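You operate a simulated robot arm through the tools that you are given. There is no shell and no other tool.

You run a simulated robot arm. Do the job below in one go: nothing can be reset, and whatever is moved stays where it is left.

Task
Turn the table and feed the tote onto the spur on its card.
Fine: put the spur lever back to shut.

The check looks at the end state, three seconds after you hand in, the way a careful person would. Anything else that was tipped, shoved, dropped, spilled or broken makes it a failure.

Robot
A 7-joint arm with a two-finger parallel gripper, fixed in place. Base frame: the origin is on the floor under the middle of its stand, x ahead of it, y to its left, z up. Lengths are in m, angles in rad, forces in N, time in s.
It reaches about 1.247 m from its shoulder. Its first joint turns from -2.304 to 2.304 rad. Payload 3.91 kg.
The tool frame sits at the grasp point between the pads (the TCP): z along the fingers, y along the line on which they close. The tips reach 0.03 m beyond it. Largest opening 0.11 m; finger width 0.02, thickness 0.01; the body of the gripper, 0.048 by 0.112 m, starts 0.055 m behind the TCP.
Orientation is that of the tool frame in the base frame, as a unit quaternion [x, y, z, w]. With the fingers straight down and closing along the base's y, the tool's x points along the base's -x, its y along +y and its z along -z.

Tools
- The arm moves only by the tool servo_tool. Its argument "steps" is a list of rows, each a list of 7 numbers: the opening, from 0 (shut) to 1 (fully open), then the shift along the base's x, y, z in units of 25 mm (1.0 is 25 mm), then the turn, a rotation vector about the base's x, y, z in units of 5 degrees (1.0 is 5 degrees). In form: [[jaw, tx, ty, tz, rx, ry, rz], ...]. A call has 1 to 20 rows; each row shifts and turns the commanded pose from where the row before left it. A call with a number of a shift or a turn outside -1 to 1 is refused whole. Rows are played at 5 a second. More than 0.05 m and 0.15 rad between two rows, or a gripper value outside its range, and nothing of the call is played. Where a pose cannot be reached the arm comes as near as it can. A force on the tool above 90 N (or 10 N above the force at the start of the call, whichever is more), or a blocked arm, ends the call early, and 0.2 s more pass. The fingers move at their own pace (about 0.108 m/s each) and stop on an object; they squeeze with about 26 N. The grip force told is the motor's: it shows also when the fingers shut on nothing. Time passes only in rows, and 0.2 s behind the last, so rows that do not move let the fingers close. It gives the time, the measured TCP pose, the force on the tool (base axes), the opening and the grip force at its end, in the units of the frame above (readings bear some noise), with the torque about the TCP (base axes, N m) and any sound that the robot's microphone picked up.
- Cameras (640 x 400 px; columns grow to the right, rows downward): "scene" is fixed at [0.0502, 0.5008, 1.4348]; the picture's right is [-0.04, -1.00, 0.00], its down [-0.76, 0.03, -0.65] and it looks along [0.65, -0.02, -0.76] (base axes); focal length 246 px, centre (320, 200). "wrist" rides on the gripper at [0.072, 0.017, -0.103] in the tool frame; the picture's right is [-0.23, 0.97, 0.00], its down [-0.76, -0.18, -0.62] and it looks along [-0.61, -0.14, 0.78] (tool axes); focal length 222 px, centre (320, 200). There is no depth. A picture from a camera that has moved, and an enlarged one, comes with that camera's place and axes in the base frame and with its lens.
- camera(camera): a new picture of that camera. No time passes.
- zoom(camera, box): a new picture of the part [left, top, right, bottom] of that camera's present view, enlarged. No time passes.
- sign_off(): hands the job in; it is judged then, once.

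Nothing tells you positions but the pictures and the camera data. Unless the task says otherwise, let go and move clear before handing in.

The tools are called after "Emit:" as a command line: name --pt "numbers of a row" for each row, then --argument value for the rest, lists and objects as JSON in quotes. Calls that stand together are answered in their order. servo_tool: Moves the arm, as the interface text tells. Its arguments: {"type":"object","properties":{"steps":{"type":"array","items":{"type":"array","items":{"type":"number"}}}},"required":["steps"]} The other tools are called the same way: camera (camera) takes a picture; zoom (camera, box) takes an enlarged picture of a part of a camera's view; sign_off () hands the job in.

At the start:

```text
time_s: 0.0
tool_pos: [0.3427, 0.5963, 1.2214]
tcp_rot: [0.0, 1.0, -0.001, -0.001]
force: [0.2, 0.0, 0.5]
ft_torque: [-0.02, 0.02, 0.0]
finger_gap: 0.1099
grasp_force: 0.1
```

scene: 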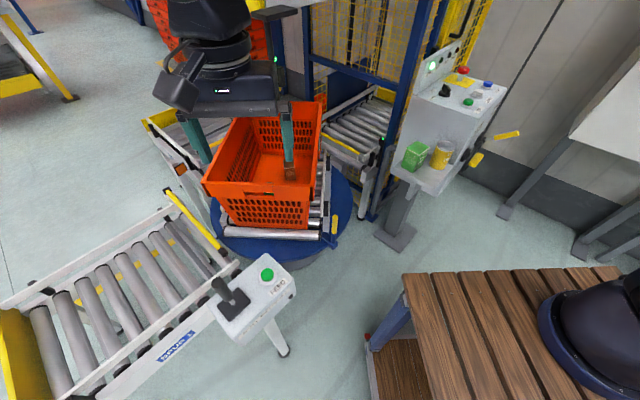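
wrist: 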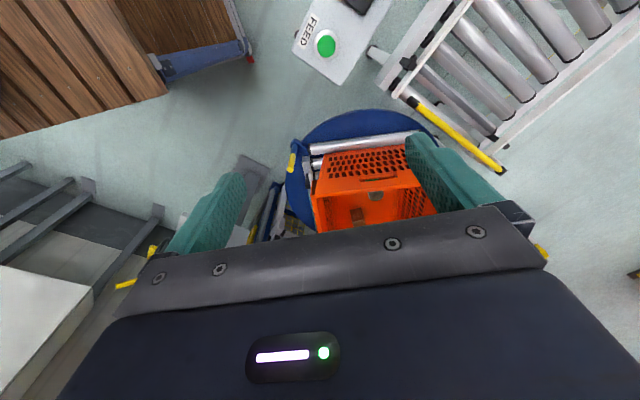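

I see a turntable carrying an orange tote, a spur conveyor at lower left (labelled SPUR) with a control box with a lever and a green FEED button, another spur behind, and a panel with buttons on the right. I'll look closer before moving.

Emit:
zoom --camera "scene" --box '[180, 80, 380, 280]'

Emit:
zoom --camera "scene" --box '[360, 30, 540, 220]'

Emit:
zoom --camera "scene" --box '[140, 180, 340, 400]'

Emit:
zoom --camera "scene" --box '[0, 180, 240, 400]'

Emit:
zoom --camera "wrist" --box '[240, 80, 460, 240]'

```text
2.00 times, centred on (280, 180) of scene
camera zoom: at [0.0502, 0.5008, 1.4348], right [-0.04, -1.0, 0.0], down [-0.76, 0.03, -0.65], along [0.65, -0.02, -0.76], focal length 491 px, centre (400, 240)
```

zoom: 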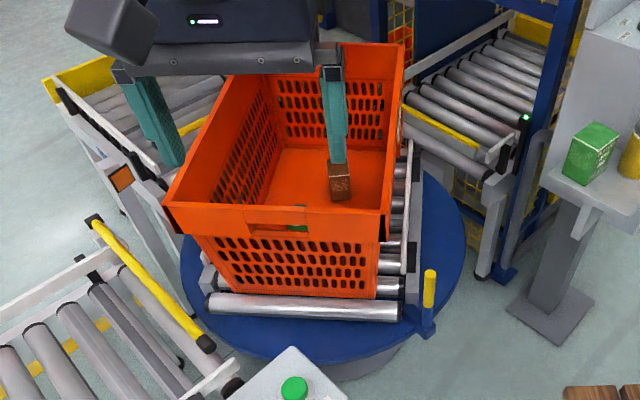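

```text
2.11 times, centred on (450, 125) of scene
camera zoom: at [0.0502, 0.5008, 1.4348], right [-0.04, -1.0, 0.0], down [-0.76, 0.03, -0.65], along [0.65, -0.02, -0.76], focal length 517 px, centre (46, 358)
```

zoom: 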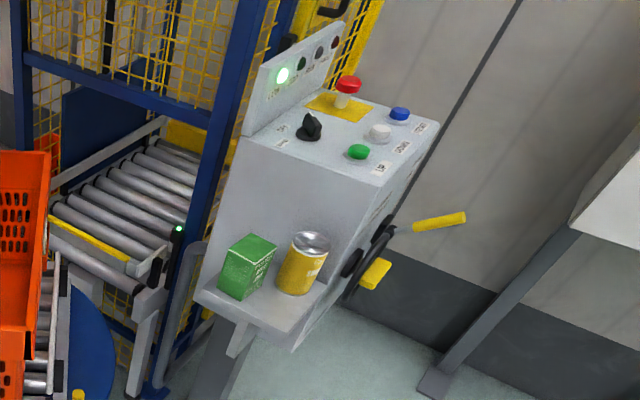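

```text
1.82 times, centred on (240, 290) of scene
camera zoom: at [0.0502, 0.5008, 1.4348], right [-0.04, -1.0, 0.0], down [-0.76, 0.03, -0.65], along [0.65, -0.02, -0.76], focal length 446 px, centre (466, 36)
```

zoom: 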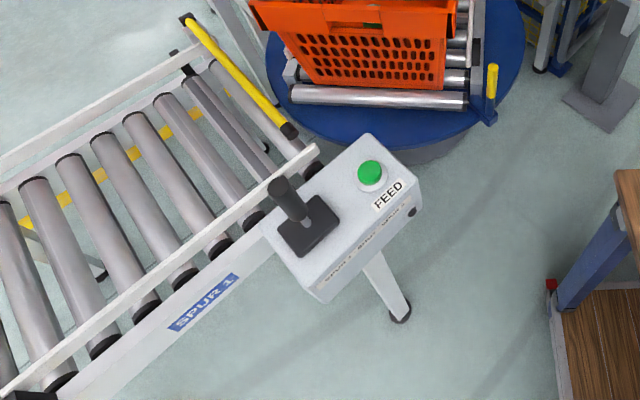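

```text
1.82 times, centred on (120, 290) of scene
camera zoom: at [0.0502, 0.5008, 1.4348], right [-0.04, -1.0, 0.0], down [-0.76, 0.03, -0.65], along [0.65, -0.02, -0.76], focal length 446 px, centre (684, 36)
```

zoom: 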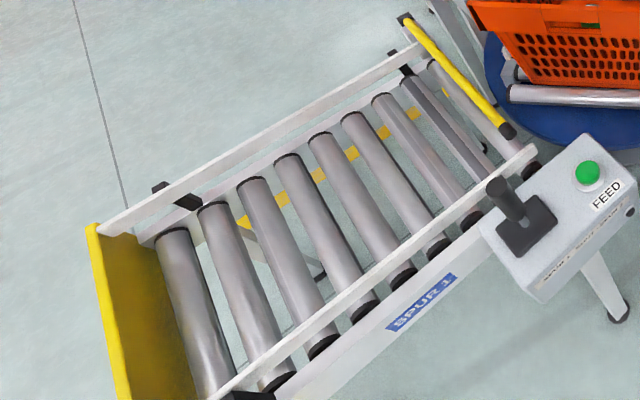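

```text
2.50 times, centred on (350, 160) of wrist
camera zoom: at [0.2708, 0.613, 1.3255], right [0.23, 0.97, 0.0], down [0.76, -0.18, 0.62], along [0.61, -0.14, -0.78], focal length 555 px, centre (245, 300)
```

zoom: 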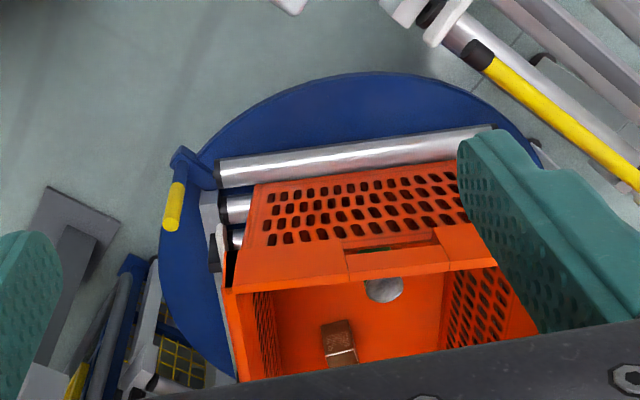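

The FEED button triangulates to about (0.302, 0.618, 0.88) and the yellow peg on the turntable to about (0.647, 0.423, 0.593). I need to read the labels and find the card, so I'm zooming in further.

Emit:
zoom --camera "scene" --box '[210, 250, 310, 350]'

Emit:
zoom --camera "scene" --box '[420, 40, 520, 120]'

Emit:
zoom --camera "scene" --box '[230, 150, 330, 230]'

Emit:
zoom --camera "scene" --box '[130, 90, 230, 190]'

Emit:
zoom --camera "scene" --box '[310, 60, 410, 220]'

Emit:
zoom --camera "wrist" --box '[280, 0, 420, 90]'

```text
4.00 times, centred on (260, 300) of scene
camera zoom: at [0.0502, 0.5008, 1.4348], right [-0.04, -1.0, 0.0], down [-0.76, 0.03, -0.65], along [0.65, -0.02, -0.76], focal length 982 px, centre (560, -200)
```

zoom: 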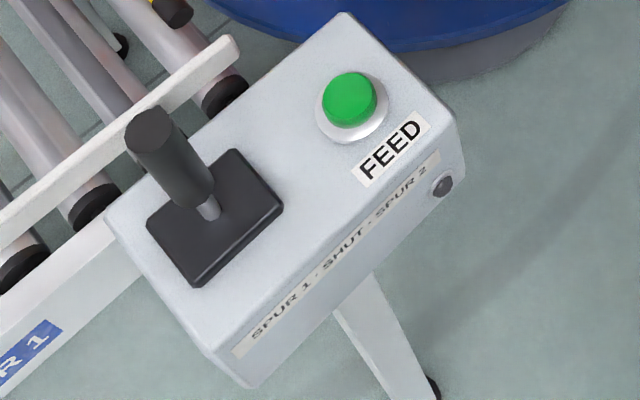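

```text
5.00 times, centred on (470, 80) of scene
camera zoom: at [0.0502, 0.5008, 1.4348], right [-0.04, -1.0, 0.0], down [-0.76, 0.03, -0.65], along [0.65, -0.02, -0.76], focal length 1228 px, centre (-430, 800)
```

zoom: 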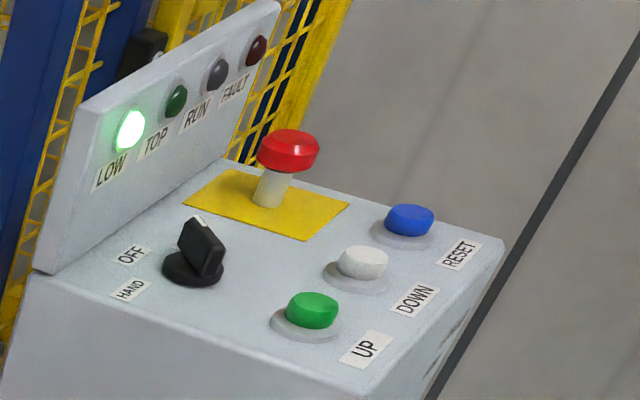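

```text
5.00 times, centred on (280, 190) of scene
camera zoom: at [0.0502, 0.5008, 1.4348], right [-0.04, -1.0, 0.0], down [-0.76, 0.03, -0.65], along [0.65, -0.02, -0.76], focal length 1228 px, centre (520, 250)
```

zoom: 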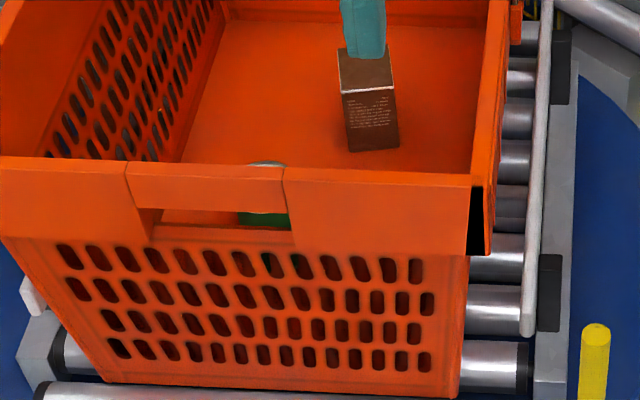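

```text
4.00 times, centred on (180, 140) of scene
camera zoom: at [0.0502, 0.5008, 1.4348], right [-0.04, -1.0, 0.0], down [-0.76, 0.03, -0.65], along [0.65, -0.02, -0.76], focal length 982 px, centre (880, 440)
```

zoom: 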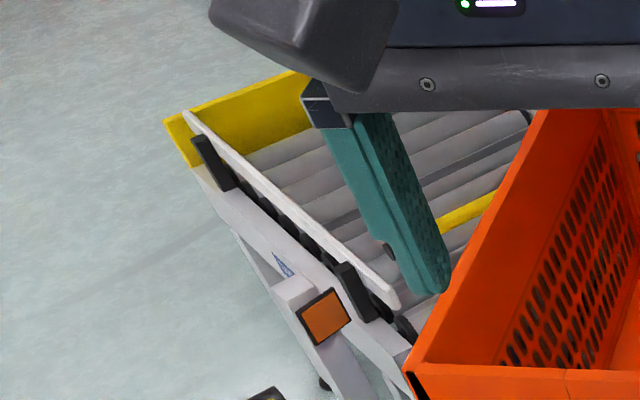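

```text
2.50 times, centred on (360, 140) of scene
camera zoom: at [0.0502, 0.5008, 1.4348], right [-0.04, -1.0, 0.0], down [-0.76, 0.03, -0.65], along [0.65, -0.02, -0.76], focal length 614 px, centre (220, 350)
```

zoom: 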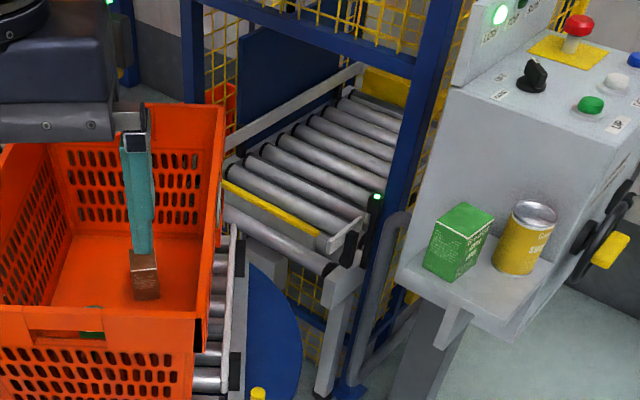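

```text
4.44 times, centred on (350, 45) of wrist
camera zoom: at [0.2708, 0.613, 1.3255], right [0.23, 0.97, 0.0], down [0.76, -0.18, 0.62], along [0.61, -0.14, -0.78], focal length 987 px, centre (187, 889)
```

zoom: 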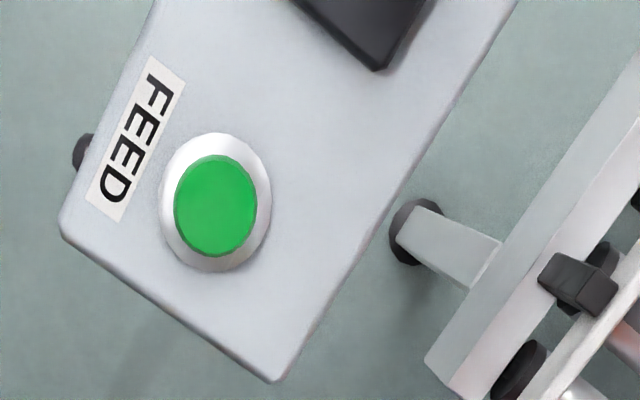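

Spur 1's box has a three-position lever (SPUR 1 · SHUT · SPUR 2) and the FEED button. The console on the right belongs to a separate lift. I'm moving the wrist camera round to look for the card on the tote's hidden faces.

Emit:
servo_tool --pt "1 0.3 -1 -0.3 0 0 1" --pt "1 0.3 -1 -0.3 0 0 1" --pt "1 0.3 -1 -0.3 0 0 1" --pt "1 0.3 -1 -0.3 0 0 1" --pt "1 0.3 -1 -0.3 0 0 1" --pt "1 0.3 -1 -0.3 0 0 1" --pt "1 0.3 -1 -0.4 0 0 1" --pt "1 0.3 -1 -0.4 0 0 1" --pt "1 0.3 -1 -0.5 0 0 1" --pt "1 0.3 -1 -0.5 0 0 1" --pt "1 0.3 -1 -0.5 0 0 0" --pt "1 0.3 -1 -0.5 0 0 0" --pt "1 0.3 -1 -0.5 0 0 0" --pt "1 0.3 -1 -0.5 0 0 0"

Emit:
camera --camera "wrist"

Emit:
camera --camera "scene"

```text
time_s: 3.0
tool_pos: [0.4473, 0.2447, 1.08]
tcp_rot: [-0.423, 0.906, 0.0, 0.0]
force: [-0.4, 0.4, -0.4]
ft_torque: [-0.03, 0.01, 0.03]
finger_gap: 0.1099
grasp_force: 0.1
```

```text
taken
camera wrist: at [0.3876, 0.1995, 1.1842], right [-0.6, 0.8, 0.0], down [0.63, 0.47, 0.62], along [0.5, 0.37, -0.78], focal length 222 px, centre (320, 200)
```

wrist: 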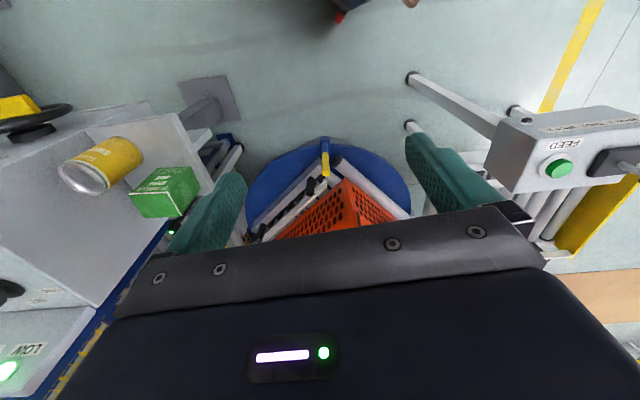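

```text
taken
```

scene: 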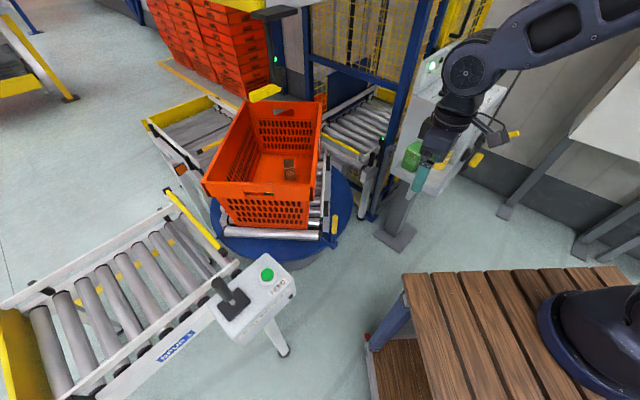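

The scene view is clear of the arm now, so I'm zooming in on the tote and spur 2.

Emit:
zoom --camera "scene" --box '[200, 70, 340, 170]'

Emit:
zoom --camera "scene" --box '[130, 70, 260, 180]'

Emit:
zoom --camera "scene" --box '[200, 160, 360, 270]'

Emit:
zoom --camera "wrist" --box '[230, 120, 430, 250]'

```text
4.00 times, centred on (270, 120) of scene
camera zoom: at [0.0502, 0.5008, 1.4348], right [-0.04, -1.0, 0.0], down [-0.76, 0.03, -0.65], along [0.65, -0.02, -0.76], focal length 982 px, centre (520, 520)
```

zoom: 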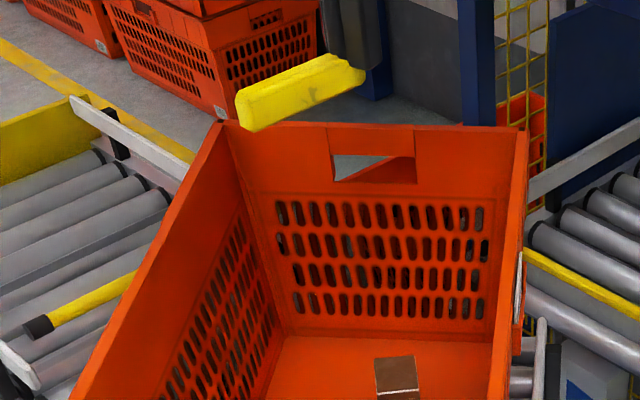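

```text
3.64 times, centred on (195, 125) of scene
camera zoom: at [0.0502, 0.5008, 1.4348], right [-0.04, -1.0, 0.0], down [-0.76, 0.03, -0.65], along [0.65, -0.02, -0.76], focal length 893 px, centre (774, 473)
```

zoom: 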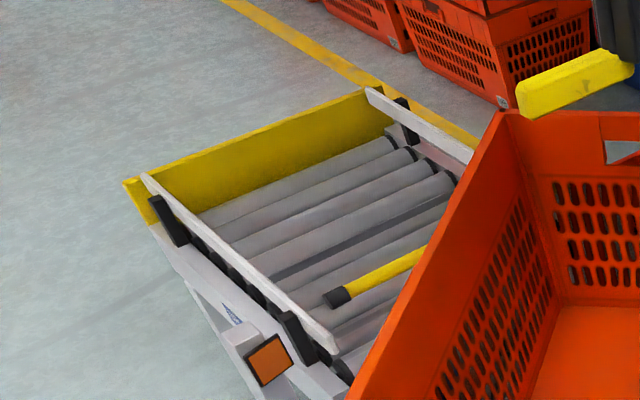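

```text
3.64 times, centred on (280, 215) of scene
camera zoom: at [0.0502, 0.5008, 1.4348], right [-0.04, -1.0, 0.0], down [-0.76, 0.03, -0.65], along [0.65, -0.02, -0.76], focal length 893 px, centre (466, 146)
```

zoom: 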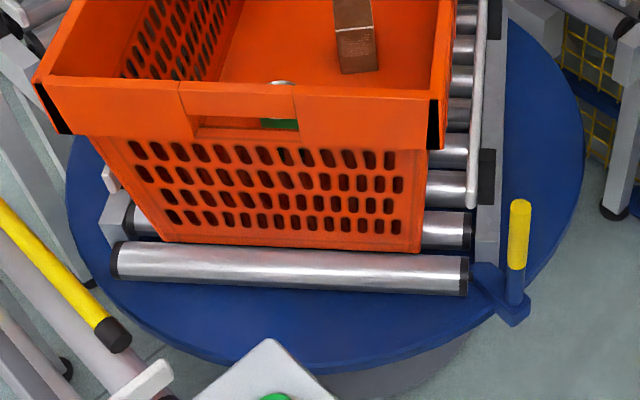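

```text
3.08 times, centred on (330, 185) of wrist
camera zoom: at [0.3876, 0.1995, 1.1842], right [-0.6, 0.8, 0.0], down [0.63, 0.47, 0.62], along [0.5, 0.37, -0.78], focal length 684 px, centre (289, 246)
```

zoom: 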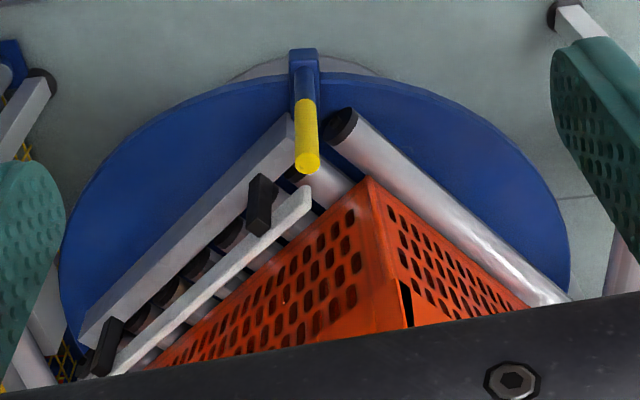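

No card shows on the front face. Next I'm tilting the gripper and lowering it so the wrist camera sees the tote's right (−y) face.

Emit:
servo_tool --pt "1 0.5 -0.2 -0.5 0.6 -0.8 0" --pt "1 0.5 -0.2 -0.5 0.6 -0.8 0" --pt "1 0.5 -0.2 -0.5 0.6 -0.8 0" --pt "1 0.5 -0.2 -0.5 0.6 -0.8 0" --pt "1 0.5 -0.2 -0.5 0.6 -0.8 0" --pt "1 0.5 -0.2 -0.5 0.6 -0.8 0" --pt "1 0.5 -0.2 -0.5 0.6 -0.8 0" --pt "1 0.5 -0.2 -0.5 0.6 -0.8 0"

Emit:
camera --camera "wrist"

Emit:
camera --camera "scene"

```text
time_s: 4.8
tool_pos: [0.5554, 0.2099, 0.9836]
tcp_rot: [-0.396, 0.852, 0.07, 0.335]
force: [-2.8, 2.4, -0.2]
ft_torque: [-0.21, -0.17, -0.28]
finger_gap: 0.11
grasp_force: 0.1
out of reach, approached as far as the arm can: row 8
```

```text
taken
camera wrist: at [0.457, 0.1358, 1.0149], right [-0.6, 0.8, 0.0], down [0.16, 0.12, 0.98], along [0.79, 0.59, -0.2], focal length 222 px, centre (320, 200)
```

wrist: 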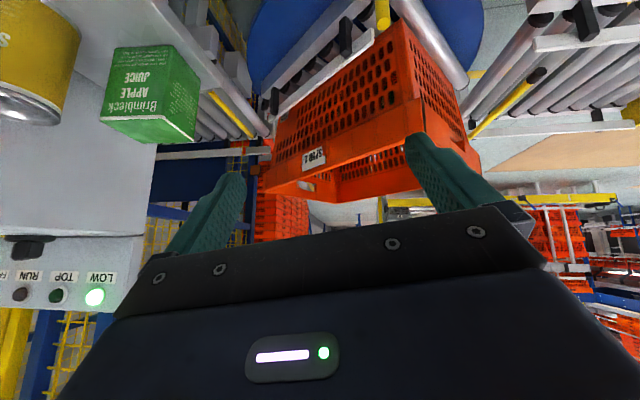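

```text
taken
```

scene: 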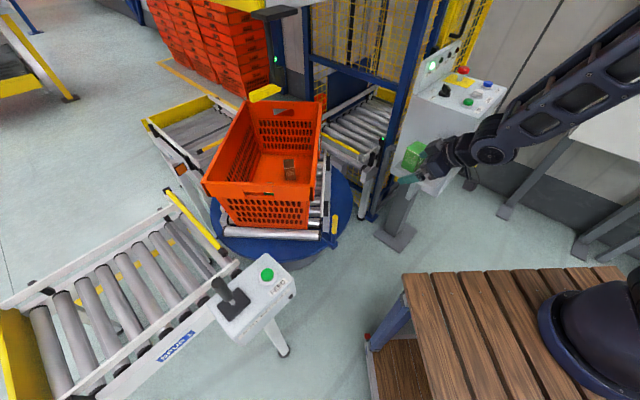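

The card is on the tote's right side, so I'm zooming in to read it.

Emit:
zoom --camera "wrist" --box '[285, 135, 345, 185]'

Emit:
zoom --camera "wrist" --box '[200, 0, 480, 210]'

Emit:
zoom --camera "wrist" --box '[440, 0, 640, 200]'

```text
8.00 times, centred on (315, 160) of wrist
camera zoom: at [0.457, 0.1358, 1.0149], right [-0.6, 0.8, 0.0], down [0.16, 0.12, 0.98], along [0.79, 0.59, -0.2], focal length 1777 px, centre (360, 520)
```

zoom: 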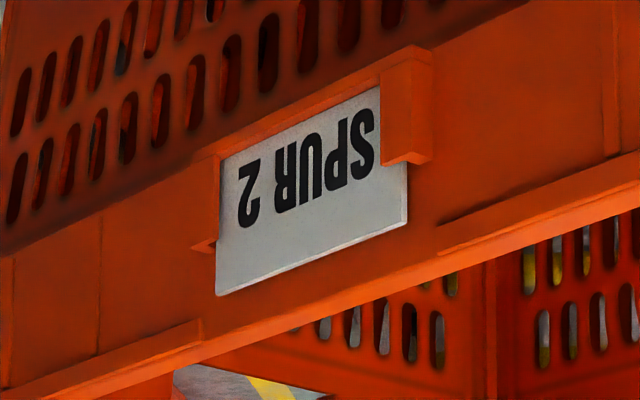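

```text
1.90 times, centred on (340, 105) of wrist
camera zoom: at [0.457, 0.1358, 1.0149], right [-0.6, 0.8, 0.0], down [0.16, 0.12, 0.98], along [0.79, 0.59, -0.2], focal length 423 px, centre (282, 381)
```

zoom: 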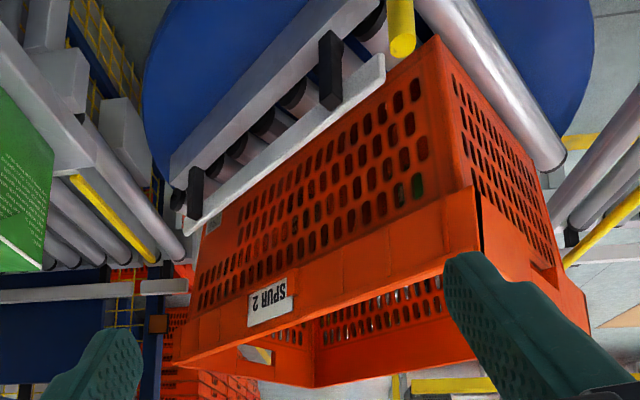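

```text
2.00 times, centred on (540, 100) of wrist
camera zoom: at [0.457, 0.1358, 1.0149], right [-0.6, 0.8, 0.0], down [0.16, 0.12, 0.98], along [0.79, 0.59, -0.2], focal length 444 px, centre (-120, 400)
```

zoom: 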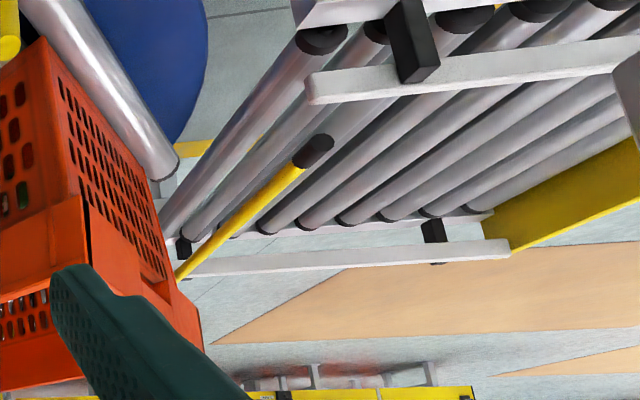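

The card reads SPUR 2, which is the rear-left spur with its axis at about 45°. The turntable centre is near (0.945, 0.685), the bed currently points at about −3°, and the peg is at (0.657, 0.42), z 0.49–0.62. I'll undo the tilt first, then go above the peg.

Emit:
servo_tool --pt "1 -0.5 0.2 0.5 -0.6 0.8 0" --pt "1 -0.5 0.2 0.5 -0.6 0.8 0" --pt "1 -0.5 0.2 0.5 -0.6 0.8 0" --pt "1 -0.5 0.2 0.5 -0.6 0.8 0" --pt "1 -0.5 0.2 0.5 -0.6 0.8 0" --pt "1 -0.5 0.2 0.5 -0.6 0.8 0" --pt "1 -0.5 0.2 0.5 -0.6 0.8 0" --pt "1 -0.5 0.2 0.5 -0.6 0.8 0"

Emit:
camera --camera "scene"

```text
time_s: 6.6
tool_pos: [0.4532, 0.2502, 1.083]
tcp_rot: [-0.423, 0.906, 0.001, -0.002]
force: [0.1, 0.3, 0.4]
ft_torque: [0.01, -0.01, 0.0]
finger_gap: 0.11
grasp_force: 0.1
```

```text
taken
```

scene: 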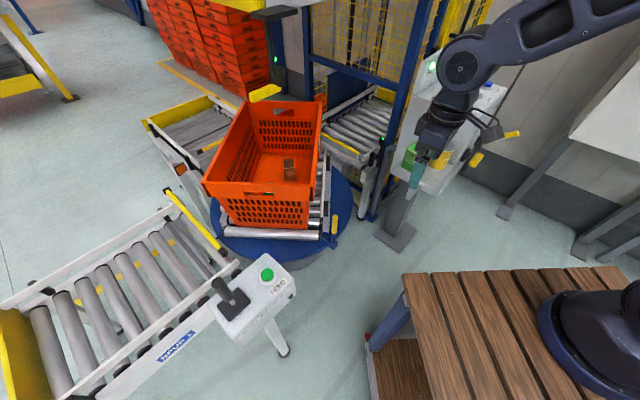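

The orientation is restored. Before moving the table, I'll check the rear-left spur's label.

Emit:
zoom --camera "scene" --box '[160, 135, 220, 185]'

Emit:
zoom --camera "scene" --box '[320, 100, 400, 170]'

Emit:
zoom --camera "wrist" --box '[220, 110, 430, 250]'

```text
8.00 times, centred on (190, 160) of scene
camera zoom: at [0.0502, 0.5008, 1.4348], right [-0.04, -1.0, 0.0], down [-0.76, 0.03, -0.65], along [0.65, -0.02, -0.76], focal length 1965 px, centre (1360, 520)
```

zoom: 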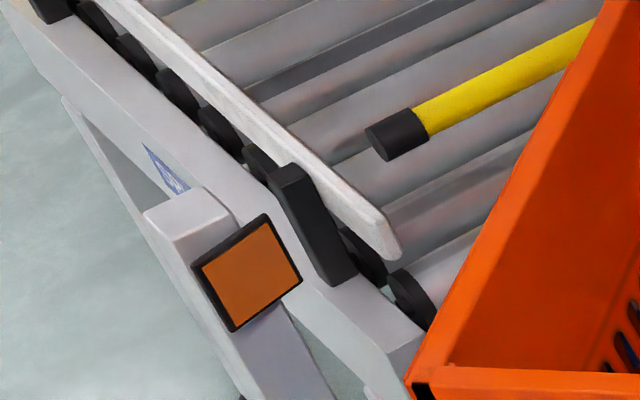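

```text
5.71 times, centred on (360, 135) of scene
camera zoom: at [0.0502, 0.5008, 1.4348], right [-0.04, -1.0, 0.0], down [-0.76, 0.03, -0.65], along [0.65, -0.02, -0.76], focal length 1403 px, centre (91, 571)
```

zoom: 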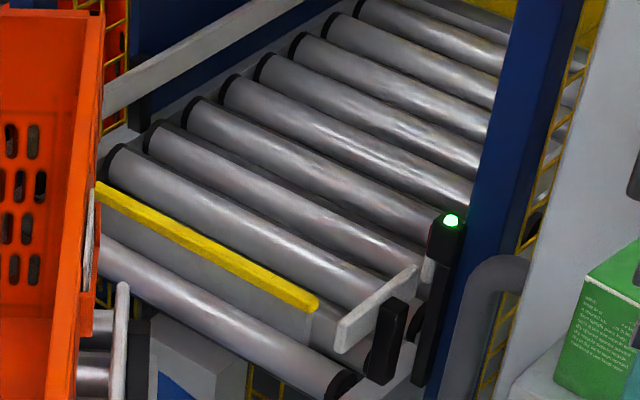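

```text
2.86 times, centred on (325, 180) of wrist
camera zoom: at [0.3957, 0.2059, 1.1873], right [-0.6, 0.8, 0.0], down [0.63, 0.47, 0.62], along [0.5, 0.37, -0.78], focal length 635 px, centre (306, 257)
```

zoom: 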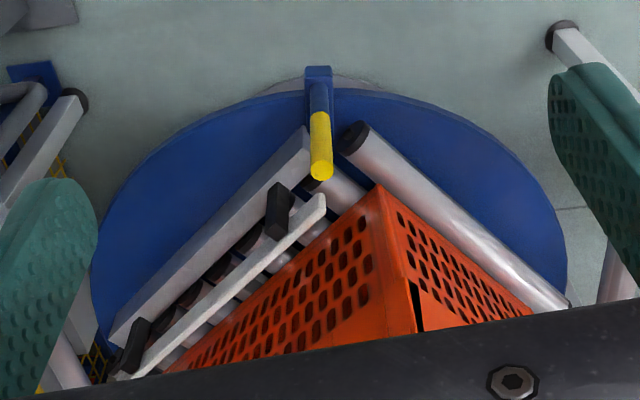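

Everything on spur 2 matches. I'm moving above the peg now, with the fingers straddling it along the tangent.

Emit:
servo_tool --pt "1 0.907 0.756 -0.5 0 0 -0.17" --pt "1 0.907 0.756 -0.5 0 0 -0.17" --pt "1 0.907 0.756 -0.5 0 0 -0.17" --pt "1 0.907 0.756 -0.5 0 0 -0.17" --pt "1 0.907 0.756 -0.5 0 0 -0.17" --pt "1 0.907 0.756 -0.5 0 0 -0.17" --pt "1 0.907 0.756 -0.5 0 0 -0.17" --pt "1 0.907 0.756 -0.5 0 0 -0.17" --pt "1 0.907 0.756 -0.5 0 0 -0.17" --pt "1 0 0 0 0 0 0"

Emit:
camera --camera "wrist"

Emit:
camera --camera "scene"

```text
time_s: 8.8
tool_pos: [0.6592, 0.4204, 0.9696]
tcp_rot: [-0.362, 0.932, 0.0, 0.0]
force: [-0.8, 0.7, -0.4]
ft_torque: [0.0, 0.02, -0.01]
finger_gap: 0.1101
grasp_force: 0.1
```

```text
taken
camera wrist: at [0.5945, 0.3848, 1.0735], right [-0.49, 0.87, 0.0], down [0.68, 0.38, 0.62], along [0.54, 0.3, -0.78], focal length 222 px, centre (320, 200)
```

wrist: 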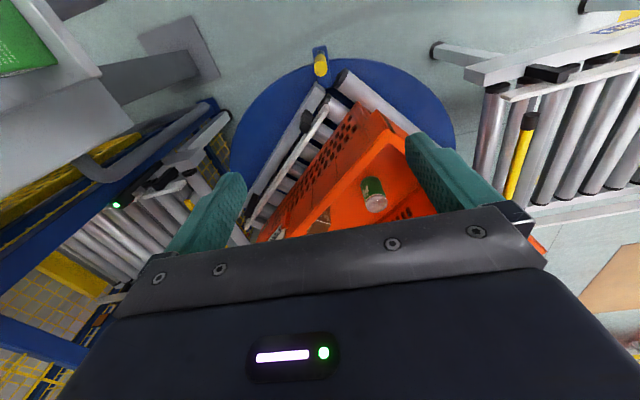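

```text
taken
```

scene: 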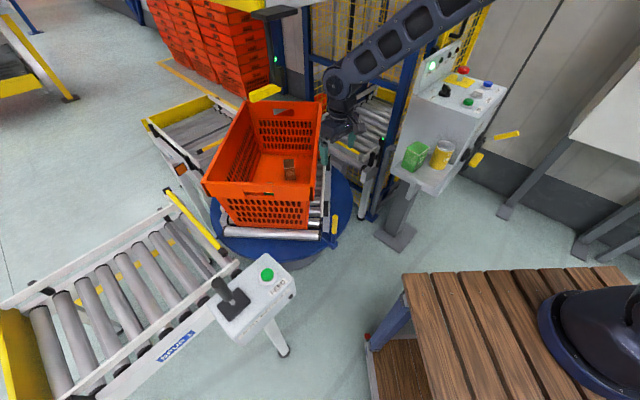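

Emit:
zoom --camera "wrist" --box '[270, 30, 390, 110]'

```text
5.00 times, centred on (330, 70) of wrist
camera zoom: at [0.5945, 0.3848, 1.0735], right [-0.49, 0.87, 0.0], down [0.68, 0.38, 0.62], along [0.54, 0.3, -0.78], focal length 1111 px, centre (270, 850)
```

zoom: 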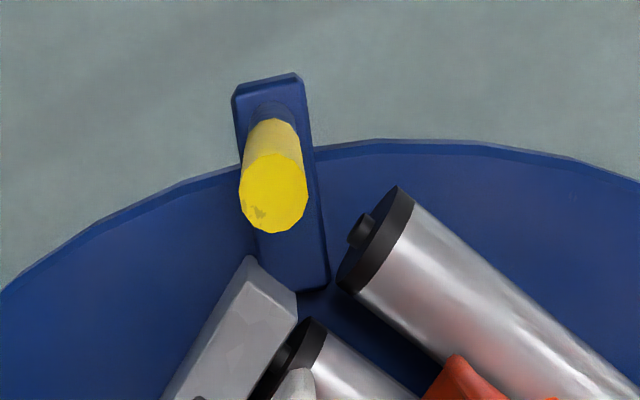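

The peg is centred at about (0.648, 0.415). I'm correcting the position slightly and descending partway.

Emit:
servo_tool --pt "1 -0.22 -0.1 -0.9 0 0 0" --pt "1 -0.22 -0.1 -0.9 0 0 0" --pt "1 0 0 -0.9 0 0 0" --pt "1 0 0 -0.9 0 0 0" --pt "1 0 0 -0.9 0 0 0" --pt "1 0 0 -0.9 0 0 0" --pt "1 0 0 -0.9 0 0 0" --pt "1 0 0 -0.9 0 0 0" --pt "1 0 0 -0.9 0 0 0" --pt "1 0 0 -0.9 0 0 0" --pt "1 0 0 -0.9 0 0 0" --pt "1 0 0 -0.7 0 0 0" --pt "1 0 0 0 0 0 0"

Emit:
camera --camera "wrist"

Emit:
camera --camera "scene"

```text
time_s: 11.6
tool_pos: [0.6463, 0.415, 0.7055]
tcp_rot: [-0.362, 0.932, 0.0, 0.0]
force: [0.3, 0.0, -0.1]
ft_torque: [0.05, -0.03, -0.02]
finger_gap: 0.1101
grasp_force: 0.0
```

```text
taken
camera wrist: at [0.5836, 0.379, 0.8092], right [-0.49, 0.87, 0.0], down [0.68, 0.38, 0.62], along [0.54, 0.3, -0.78], focal length 222 px, centre (320, 200)
```

wrist: 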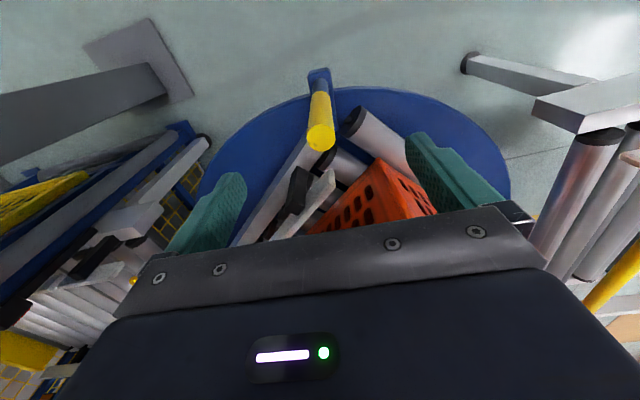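

```text
taken
```

scene: 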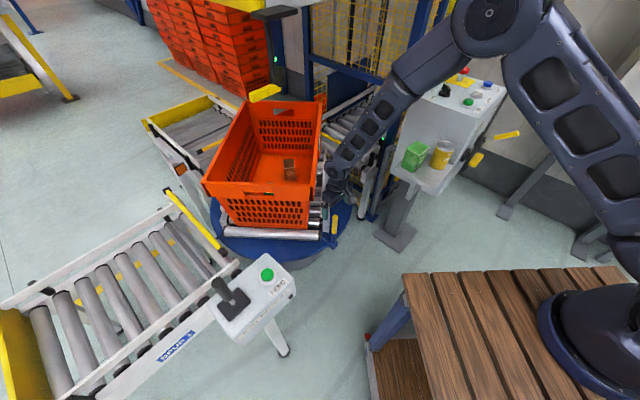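

The peg is centred between the fingers. I'm descending the rest of the way and closing on it.

Emit:
servo_tool --pt "1 0.16 0.08 -0.9 0 0 0" --pt "1 0 0 -0.9 0 0 0" --pt "1 0 0 -0.9 0 0 0" --pt "1 0 0 -0.9 0 0 0" --pt "1 0 0 -0.9 0 0 0" --pt "1 0 0 0 0 0 0"

Emit:
camera --camera "wrist"

Emit:
zoom --camera "scene" --box '[280, 120, 400, 260]'

```text
time_s: 13.0
tool_pos: [0.6514, 0.419, 0.592]
tcp_rot: [-0.361, 0.932, 0.0, 0.0]
force: [-0.2, -0.8, -0.1]
ft_torque: [0.01, 0.0, -0.01]
finger_gap: 0.11
grasp_force: 0.1
```

```text
taken
camera wrist: at [0.5868, 0.3828, 0.6972], right [-0.49, 0.87, 0.0], down [0.68, 0.38, 0.62], along [0.54, 0.3, -0.78], focal length 222 px, centre (320, 200)
```

wrist: 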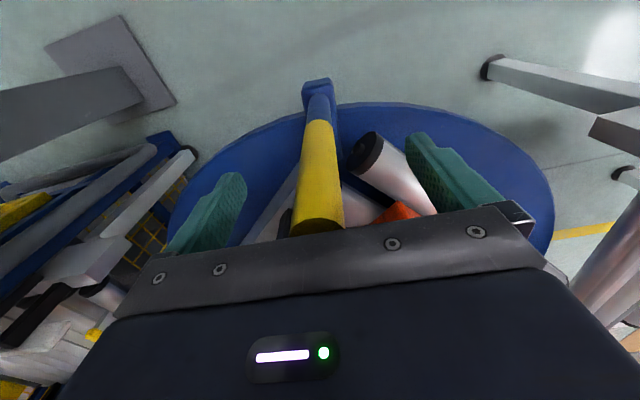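

```text
2.86 times, centred on (340, 190) of scene
camera zoom: at [0.0502, 0.5008, 1.4348], right [-0.04, -1.0, 0.0], down [-0.76, 0.03, -0.65], along [0.65, -0.02, -0.76], focal length 702 px, centre (263, 229)
```

zoom: 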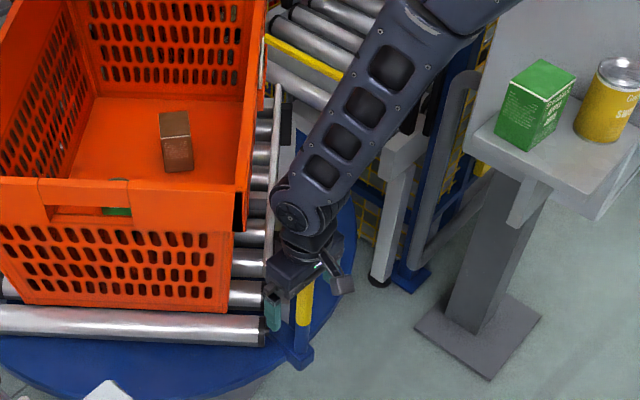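

Emit:
servo_tool --pt "0.5 0 0 0 0 0 0" --pt "0 0 0 0 0 0 0" --pt "0 0 0 0 0 0 0" --pt "0 0 0 0 0 0 0"

Emit:
camera --camera "wrist"

```text
time_s: 14.0
tool_pos: [0.6514, 0.4195, 0.592]
tcp_rot: [-0.362, 0.932, 0.0, -0.001]
force: [-1.6, 0.4, -1.9]
ft_torque: [-0.05, -0.38, 0.07]
finger_gap: 0.0236
grasp_force: 45.0
```

```text
taken
camera wrist: at [0.5866, 0.3829, 0.6974], right [-0.49, 0.87, 0.0], down [0.68, 0.38, 0.62], along [0.54, 0.3, -0.78], focal length 222 px, centre (320, 200)
```

wrist: 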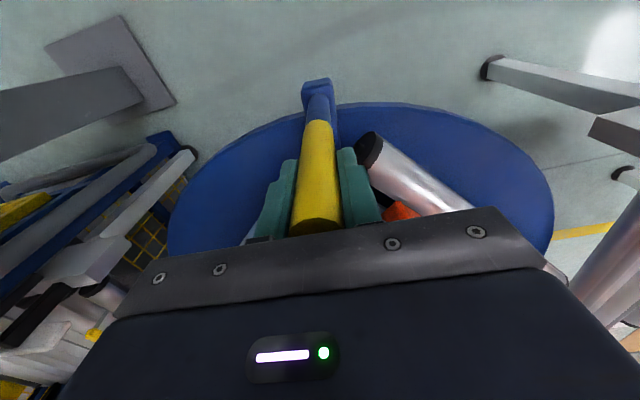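

The peg is gripped, with a 24 mm gap. I'm trying a small arc step counter-clockwise to feel whether the table turns freely.

Emit:
servo_tool --pt "0 0.372 -0.411 0 0 0 0.4" --pt "0 0.386 -0.398 0 0 0 0.4" --pt "0 0.4 -0.384 0 0 0 0.4"

Emit:
camera --camera "scene"

```text
time_s: 14.8
tool_pos: [0.6797, 0.3888, 0.5923]
tcp_rot: [-0.409, 0.912, 0.0, -0.001]
force: [-3.8, -7.8, -1.8]
ft_torque: [0.36, -0.47, -0.32]
finger_gap: 0.0238
grasp_force: 45.8
```

```text
taken
```

scene: 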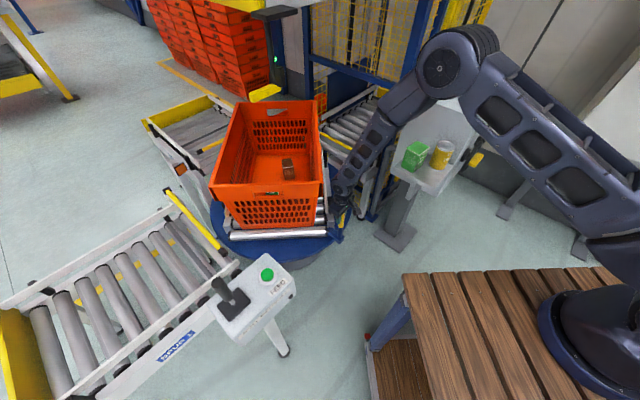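

The table turns freely with little force, so I'm continuing along the arc.

Emit:
servo_tool --pt "0 0.413 -0.372 0 0 0 0.4" --pt "0 0.424 -0.354 0 0 0 0.4" --pt "0 0.438 -0.341 0 0 0 0.4" --pt "0 0.449 -0.326 0 0 0 0.4" --pt "0 0.459 -0.308 0 0 0 0.4" --pt "0 0.472 -0.294 0 0 0 0.4"

Emit:
camera --camera "scene"

Emit:
camera --camera "wrist"

```text
time_s: 16.2
tool_pos: [0.7472, 0.3376, 0.5935]
tcp_rot: [-0.504, 0.864, 0.0, -0.001]
force: [-17.9, -27.8, 1.4]
ft_torque: [0.4, -1.02, -0.02]
finger_gap: 0.024
grasp_force: 45.4
```

```text
taken
```

scene: 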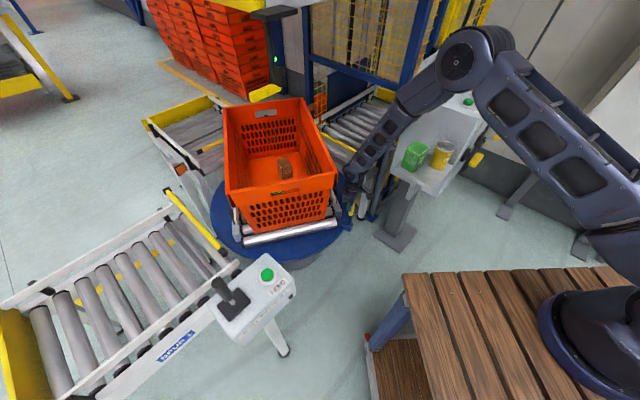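

```text
taken
camera wrist: at [0.6976, 0.2826, 0.6972], right [-0.73, 0.68, 0.0], down [0.53, 0.57, 0.62], along [0.42, 0.46, -0.78], focal length 222 px, centre (320, 200)
```

wrist: 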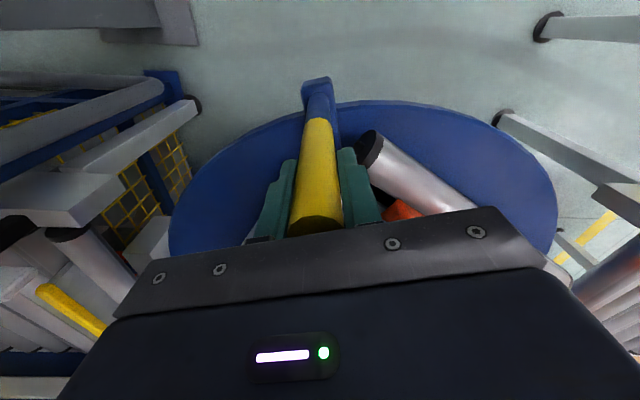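

The turn is going well, but the force is building purely in the radial-outward direction, so my arc is slightly too far inward. I'm nudging outward to relieve it.

Emit:
servo_tool --pt "0 -0.062 -0.103 0 0 0 0" --pt "0 0 0 0 0 0 0"

```text
time_s: 16.8
tool_pos: [0.7472, 0.3376, 0.5923]
tcp_rot: [-0.503, 0.864, 0.0, 0.002]
force: [3.5, 2.8, -19.0]
ft_torque: [0.19, -0.39, -0.04]
finger_gap: 0.0242
grasp_force: 45.0
```

The force is relieved, and I've refined the centre to about (0.957, 0.674). I'm continuing the arc.

Emit:
servo_tool --pt "0 0.474 -0.286 0 0 0 0.4" --pt "0 0.484 -0.268 0 0 0 0.4" --pt "0 0.493 -0.252 0 0 0 0.4" --pt "0 0.503 -0.233 0 0 0 0.4" --pt "0 0.509 -0.217 0 0 0 0.4"

Emit:
camera --camera "scene"

Emit:
camera --camera "wrist"

```text
time_s: 18.0
tool_pos: [0.8087, 0.305, 0.5935]
tcp_rot: [-0.577, 0.817, 0.0, 0.0]
force: [12.9, 28.1, -13.9]
ft_torque: [0.33, -0.49, 0.0]
finger_gap: 0.0238
grasp_force: 44.7
```

```text
taken
```

scene: 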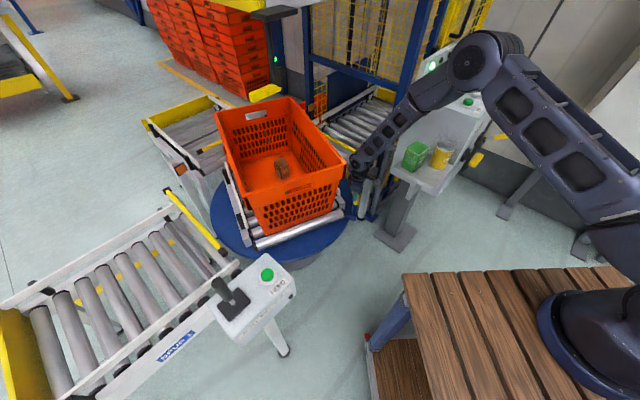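

```text
taken
camera wrist: at [0.7681, 0.2426, 0.698], right [-0.84, 0.54, 0.0], down [0.42, 0.66, 0.62], along [0.34, 0.53, -0.78], focal length 222 px, centre (320, 200)
```

wrist: 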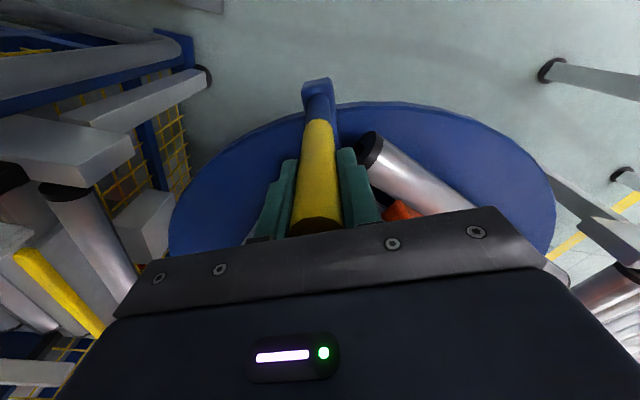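

Now I'm about 3 mm too far outward (31 N inward). I'm correcting inward and carrying on with a blended arc.

Emit:
servo_tool --pt "0 0.578 -0.099 0 0 0 0.4" --pt "0 0.54 -0.19 0 0 0 0.4" --pt "0 0.546 -0.172 0 0 0 0.4" --pt "0 0.551 -0.153 0 0 0 0.4" --pt "0 0.558 -0.134 0 0 0 0.4"

Emit:
camera --camera "scene"

Emit:
camera --camera "wrist"

```text
time_s: 19.2
tool_pos: [0.8756, 0.285, 0.5936]
tcp_rot: [-0.645, 0.764, 0.0, 0.0]
force: [-1.0, -8.2, 9.4]
ft_torque: [-0.37, 0.3, -0.27]
finger_gap: 0.024
grasp_force: 45.2
```

```text
taken
```

scene: 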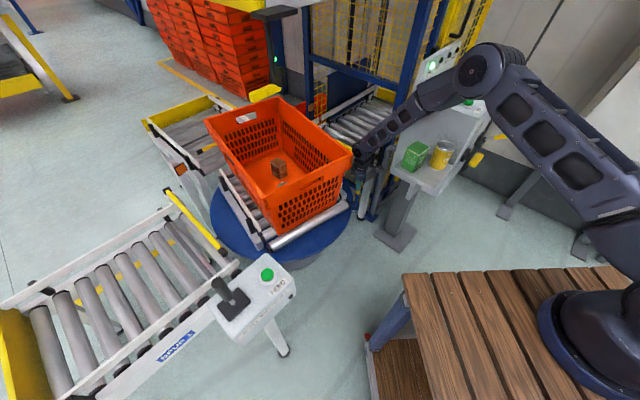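

```text
taken
camera wrist: at [0.8479, 0.2161, 0.698], right [-0.92, 0.39, 0.0], down [0.3, 0.72, 0.62], along [0.24, 0.57, -0.78], focal length 222 px, centre (320, 200)
```

wrist: 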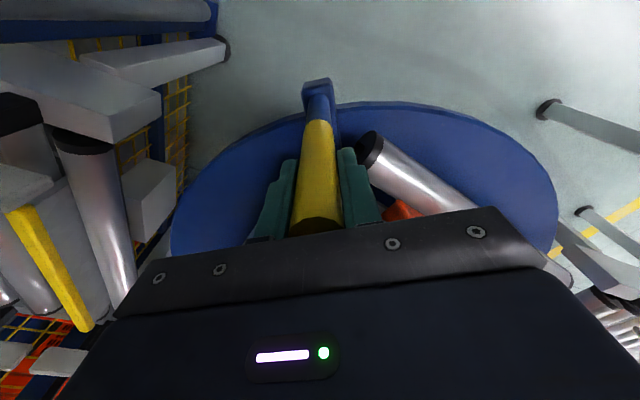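

Emit:
zoom --camera "scene" --box '[140, 80, 380, 270]'

Emit:
zoom --camera "scene" --box '[330, 60, 480, 220]'

```text
2.11 times, centred on (260, 175) of scene
camera zoom: at [0.0502, 0.5008, 1.4348], right [-0.04, -1.0, 0.0], down [-0.76, 0.03, -0.65], along [0.65, -0.02, -0.76], focal length 517 px, centre (446, 253)
```

zoom: 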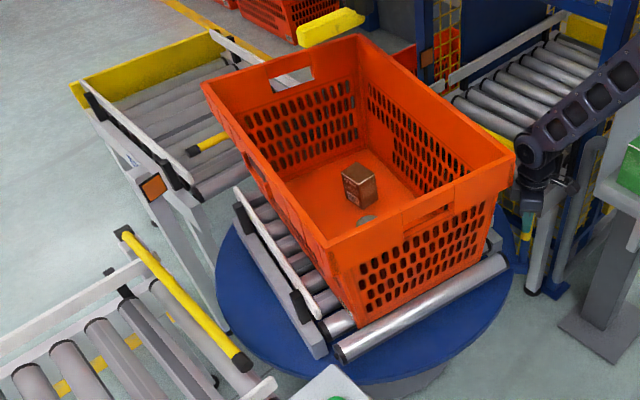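

```text
2.50 times, centred on (405, 140) of scene
camera zoom: at [0.0502, 0.5008, 1.4348], right [-0.04, -1.0, 0.0], down [-0.76, 0.03, -0.65], along [0.65, -0.02, -0.76], focal length 614 px, centre (108, 350)
```

zoom: 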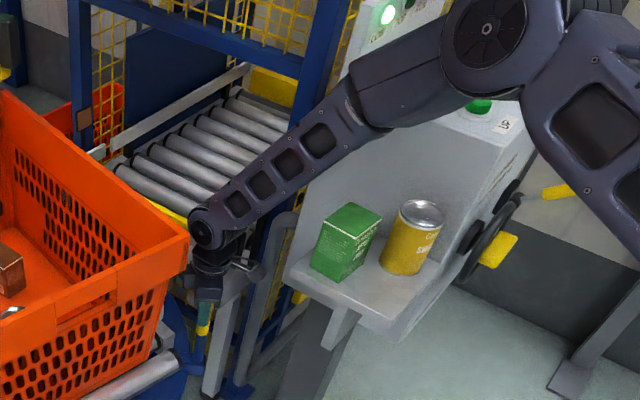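

The forces are small, and the bed is now at about 33°, against spur 2's 44°. I'm continuing in smaller increments.

Emit:
servo_tool --pt "0 0.555 -0.145 0 0 0 0.4" --pt "0 0.564 -0.093 0 0 0 0.4" --pt "0 0.567 -0.075 0 0 0 0.4"

Emit:
camera --camera "scene"

Emit:
zoom --camera "scene" --box '[140, 80, 380, 270]'

```text
time_s: 20.0
tool_pos: [0.9173, 0.2787, 0.5933]
tcp_rot: [-0.685, 0.729, 0.0, 0.0]
force: [3.1, 2.2, -1.7]
ft_torque: [-0.49, 0.05, -0.3]
finger_gap: 0.0241
grasp_force: 44.1
```

```text
taken
```

scene: 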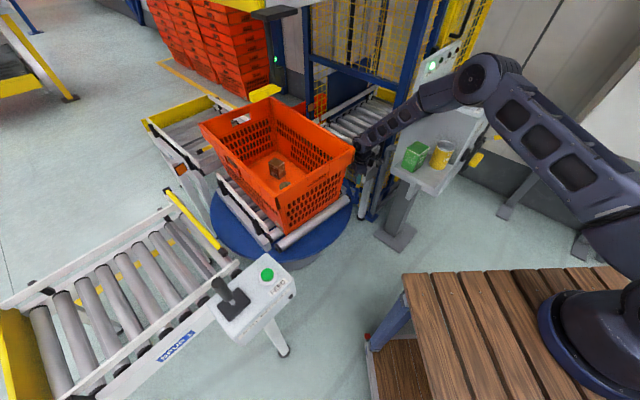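

```text
2.11 times, centred on (260, 175) of scene
camera zoom: at [0.0502, 0.5008, 1.4348], right [-0.04, -1.0, 0.0], down [-0.76, 0.03, -0.65], along [0.65, -0.02, -0.76], focal length 517 px, centre (446, 253)
```

zoom: 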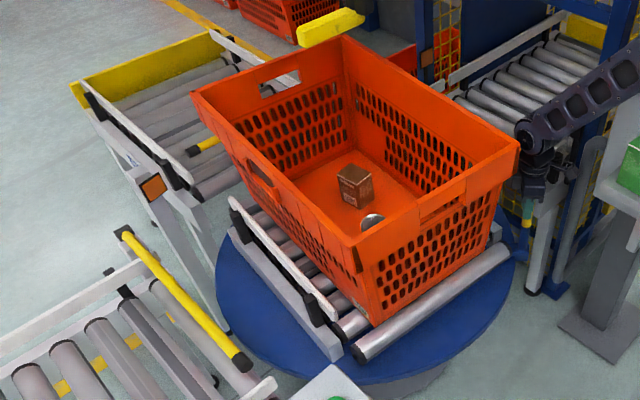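

The bed is at about 39–41°, so a few more degrees are needed. I'm stepping carefully.

Emit:
servo_tool --pt "0 0.569 -0.054 0 0 0 0.4" --pt "0 0 0 0 0 0 0"

Emit:
zoom --camera "scene" --box '[140, 80, 380, 270]'

Emit:
camera --camera "wrist"

```text
time_s: 20.6
tool_pos: [0.9323, 0.2782, 0.5936]
tcp_rot: [-0.697, 0.717, 0.001, 0.001]
force: [5.4, 10.3, 1.3]
ft_torque: [0.5, 0.39, -0.1]
finger_gap: 0.024
grasp_force: 45.3
```

```text
2.11 times, centred on (260, 175) of scene
camera zoom: at [0.0502, 0.5008, 1.4348], right [-0.04, -1.0, 0.0], down [-0.76, 0.03, -0.65], along [0.65, -0.02, -0.76], focal length 517 px, centre (446, 253)
```

zoom: 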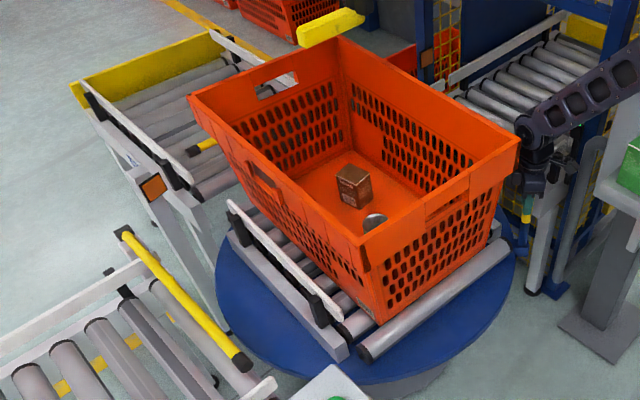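

```text
taken
camera wrist: at [0.9145, 0.2053, 0.6978], right [-0.97, 0.25, 0.0], down [0.2, 0.76, 0.62], along [0.16, 0.6, -0.78], focal length 222 px, centre (320, 200)
```

wrist: 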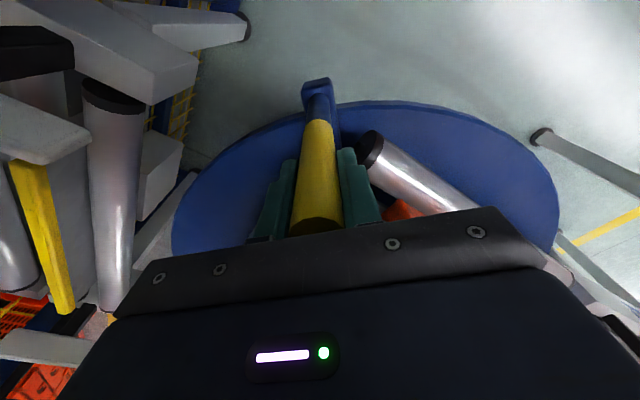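

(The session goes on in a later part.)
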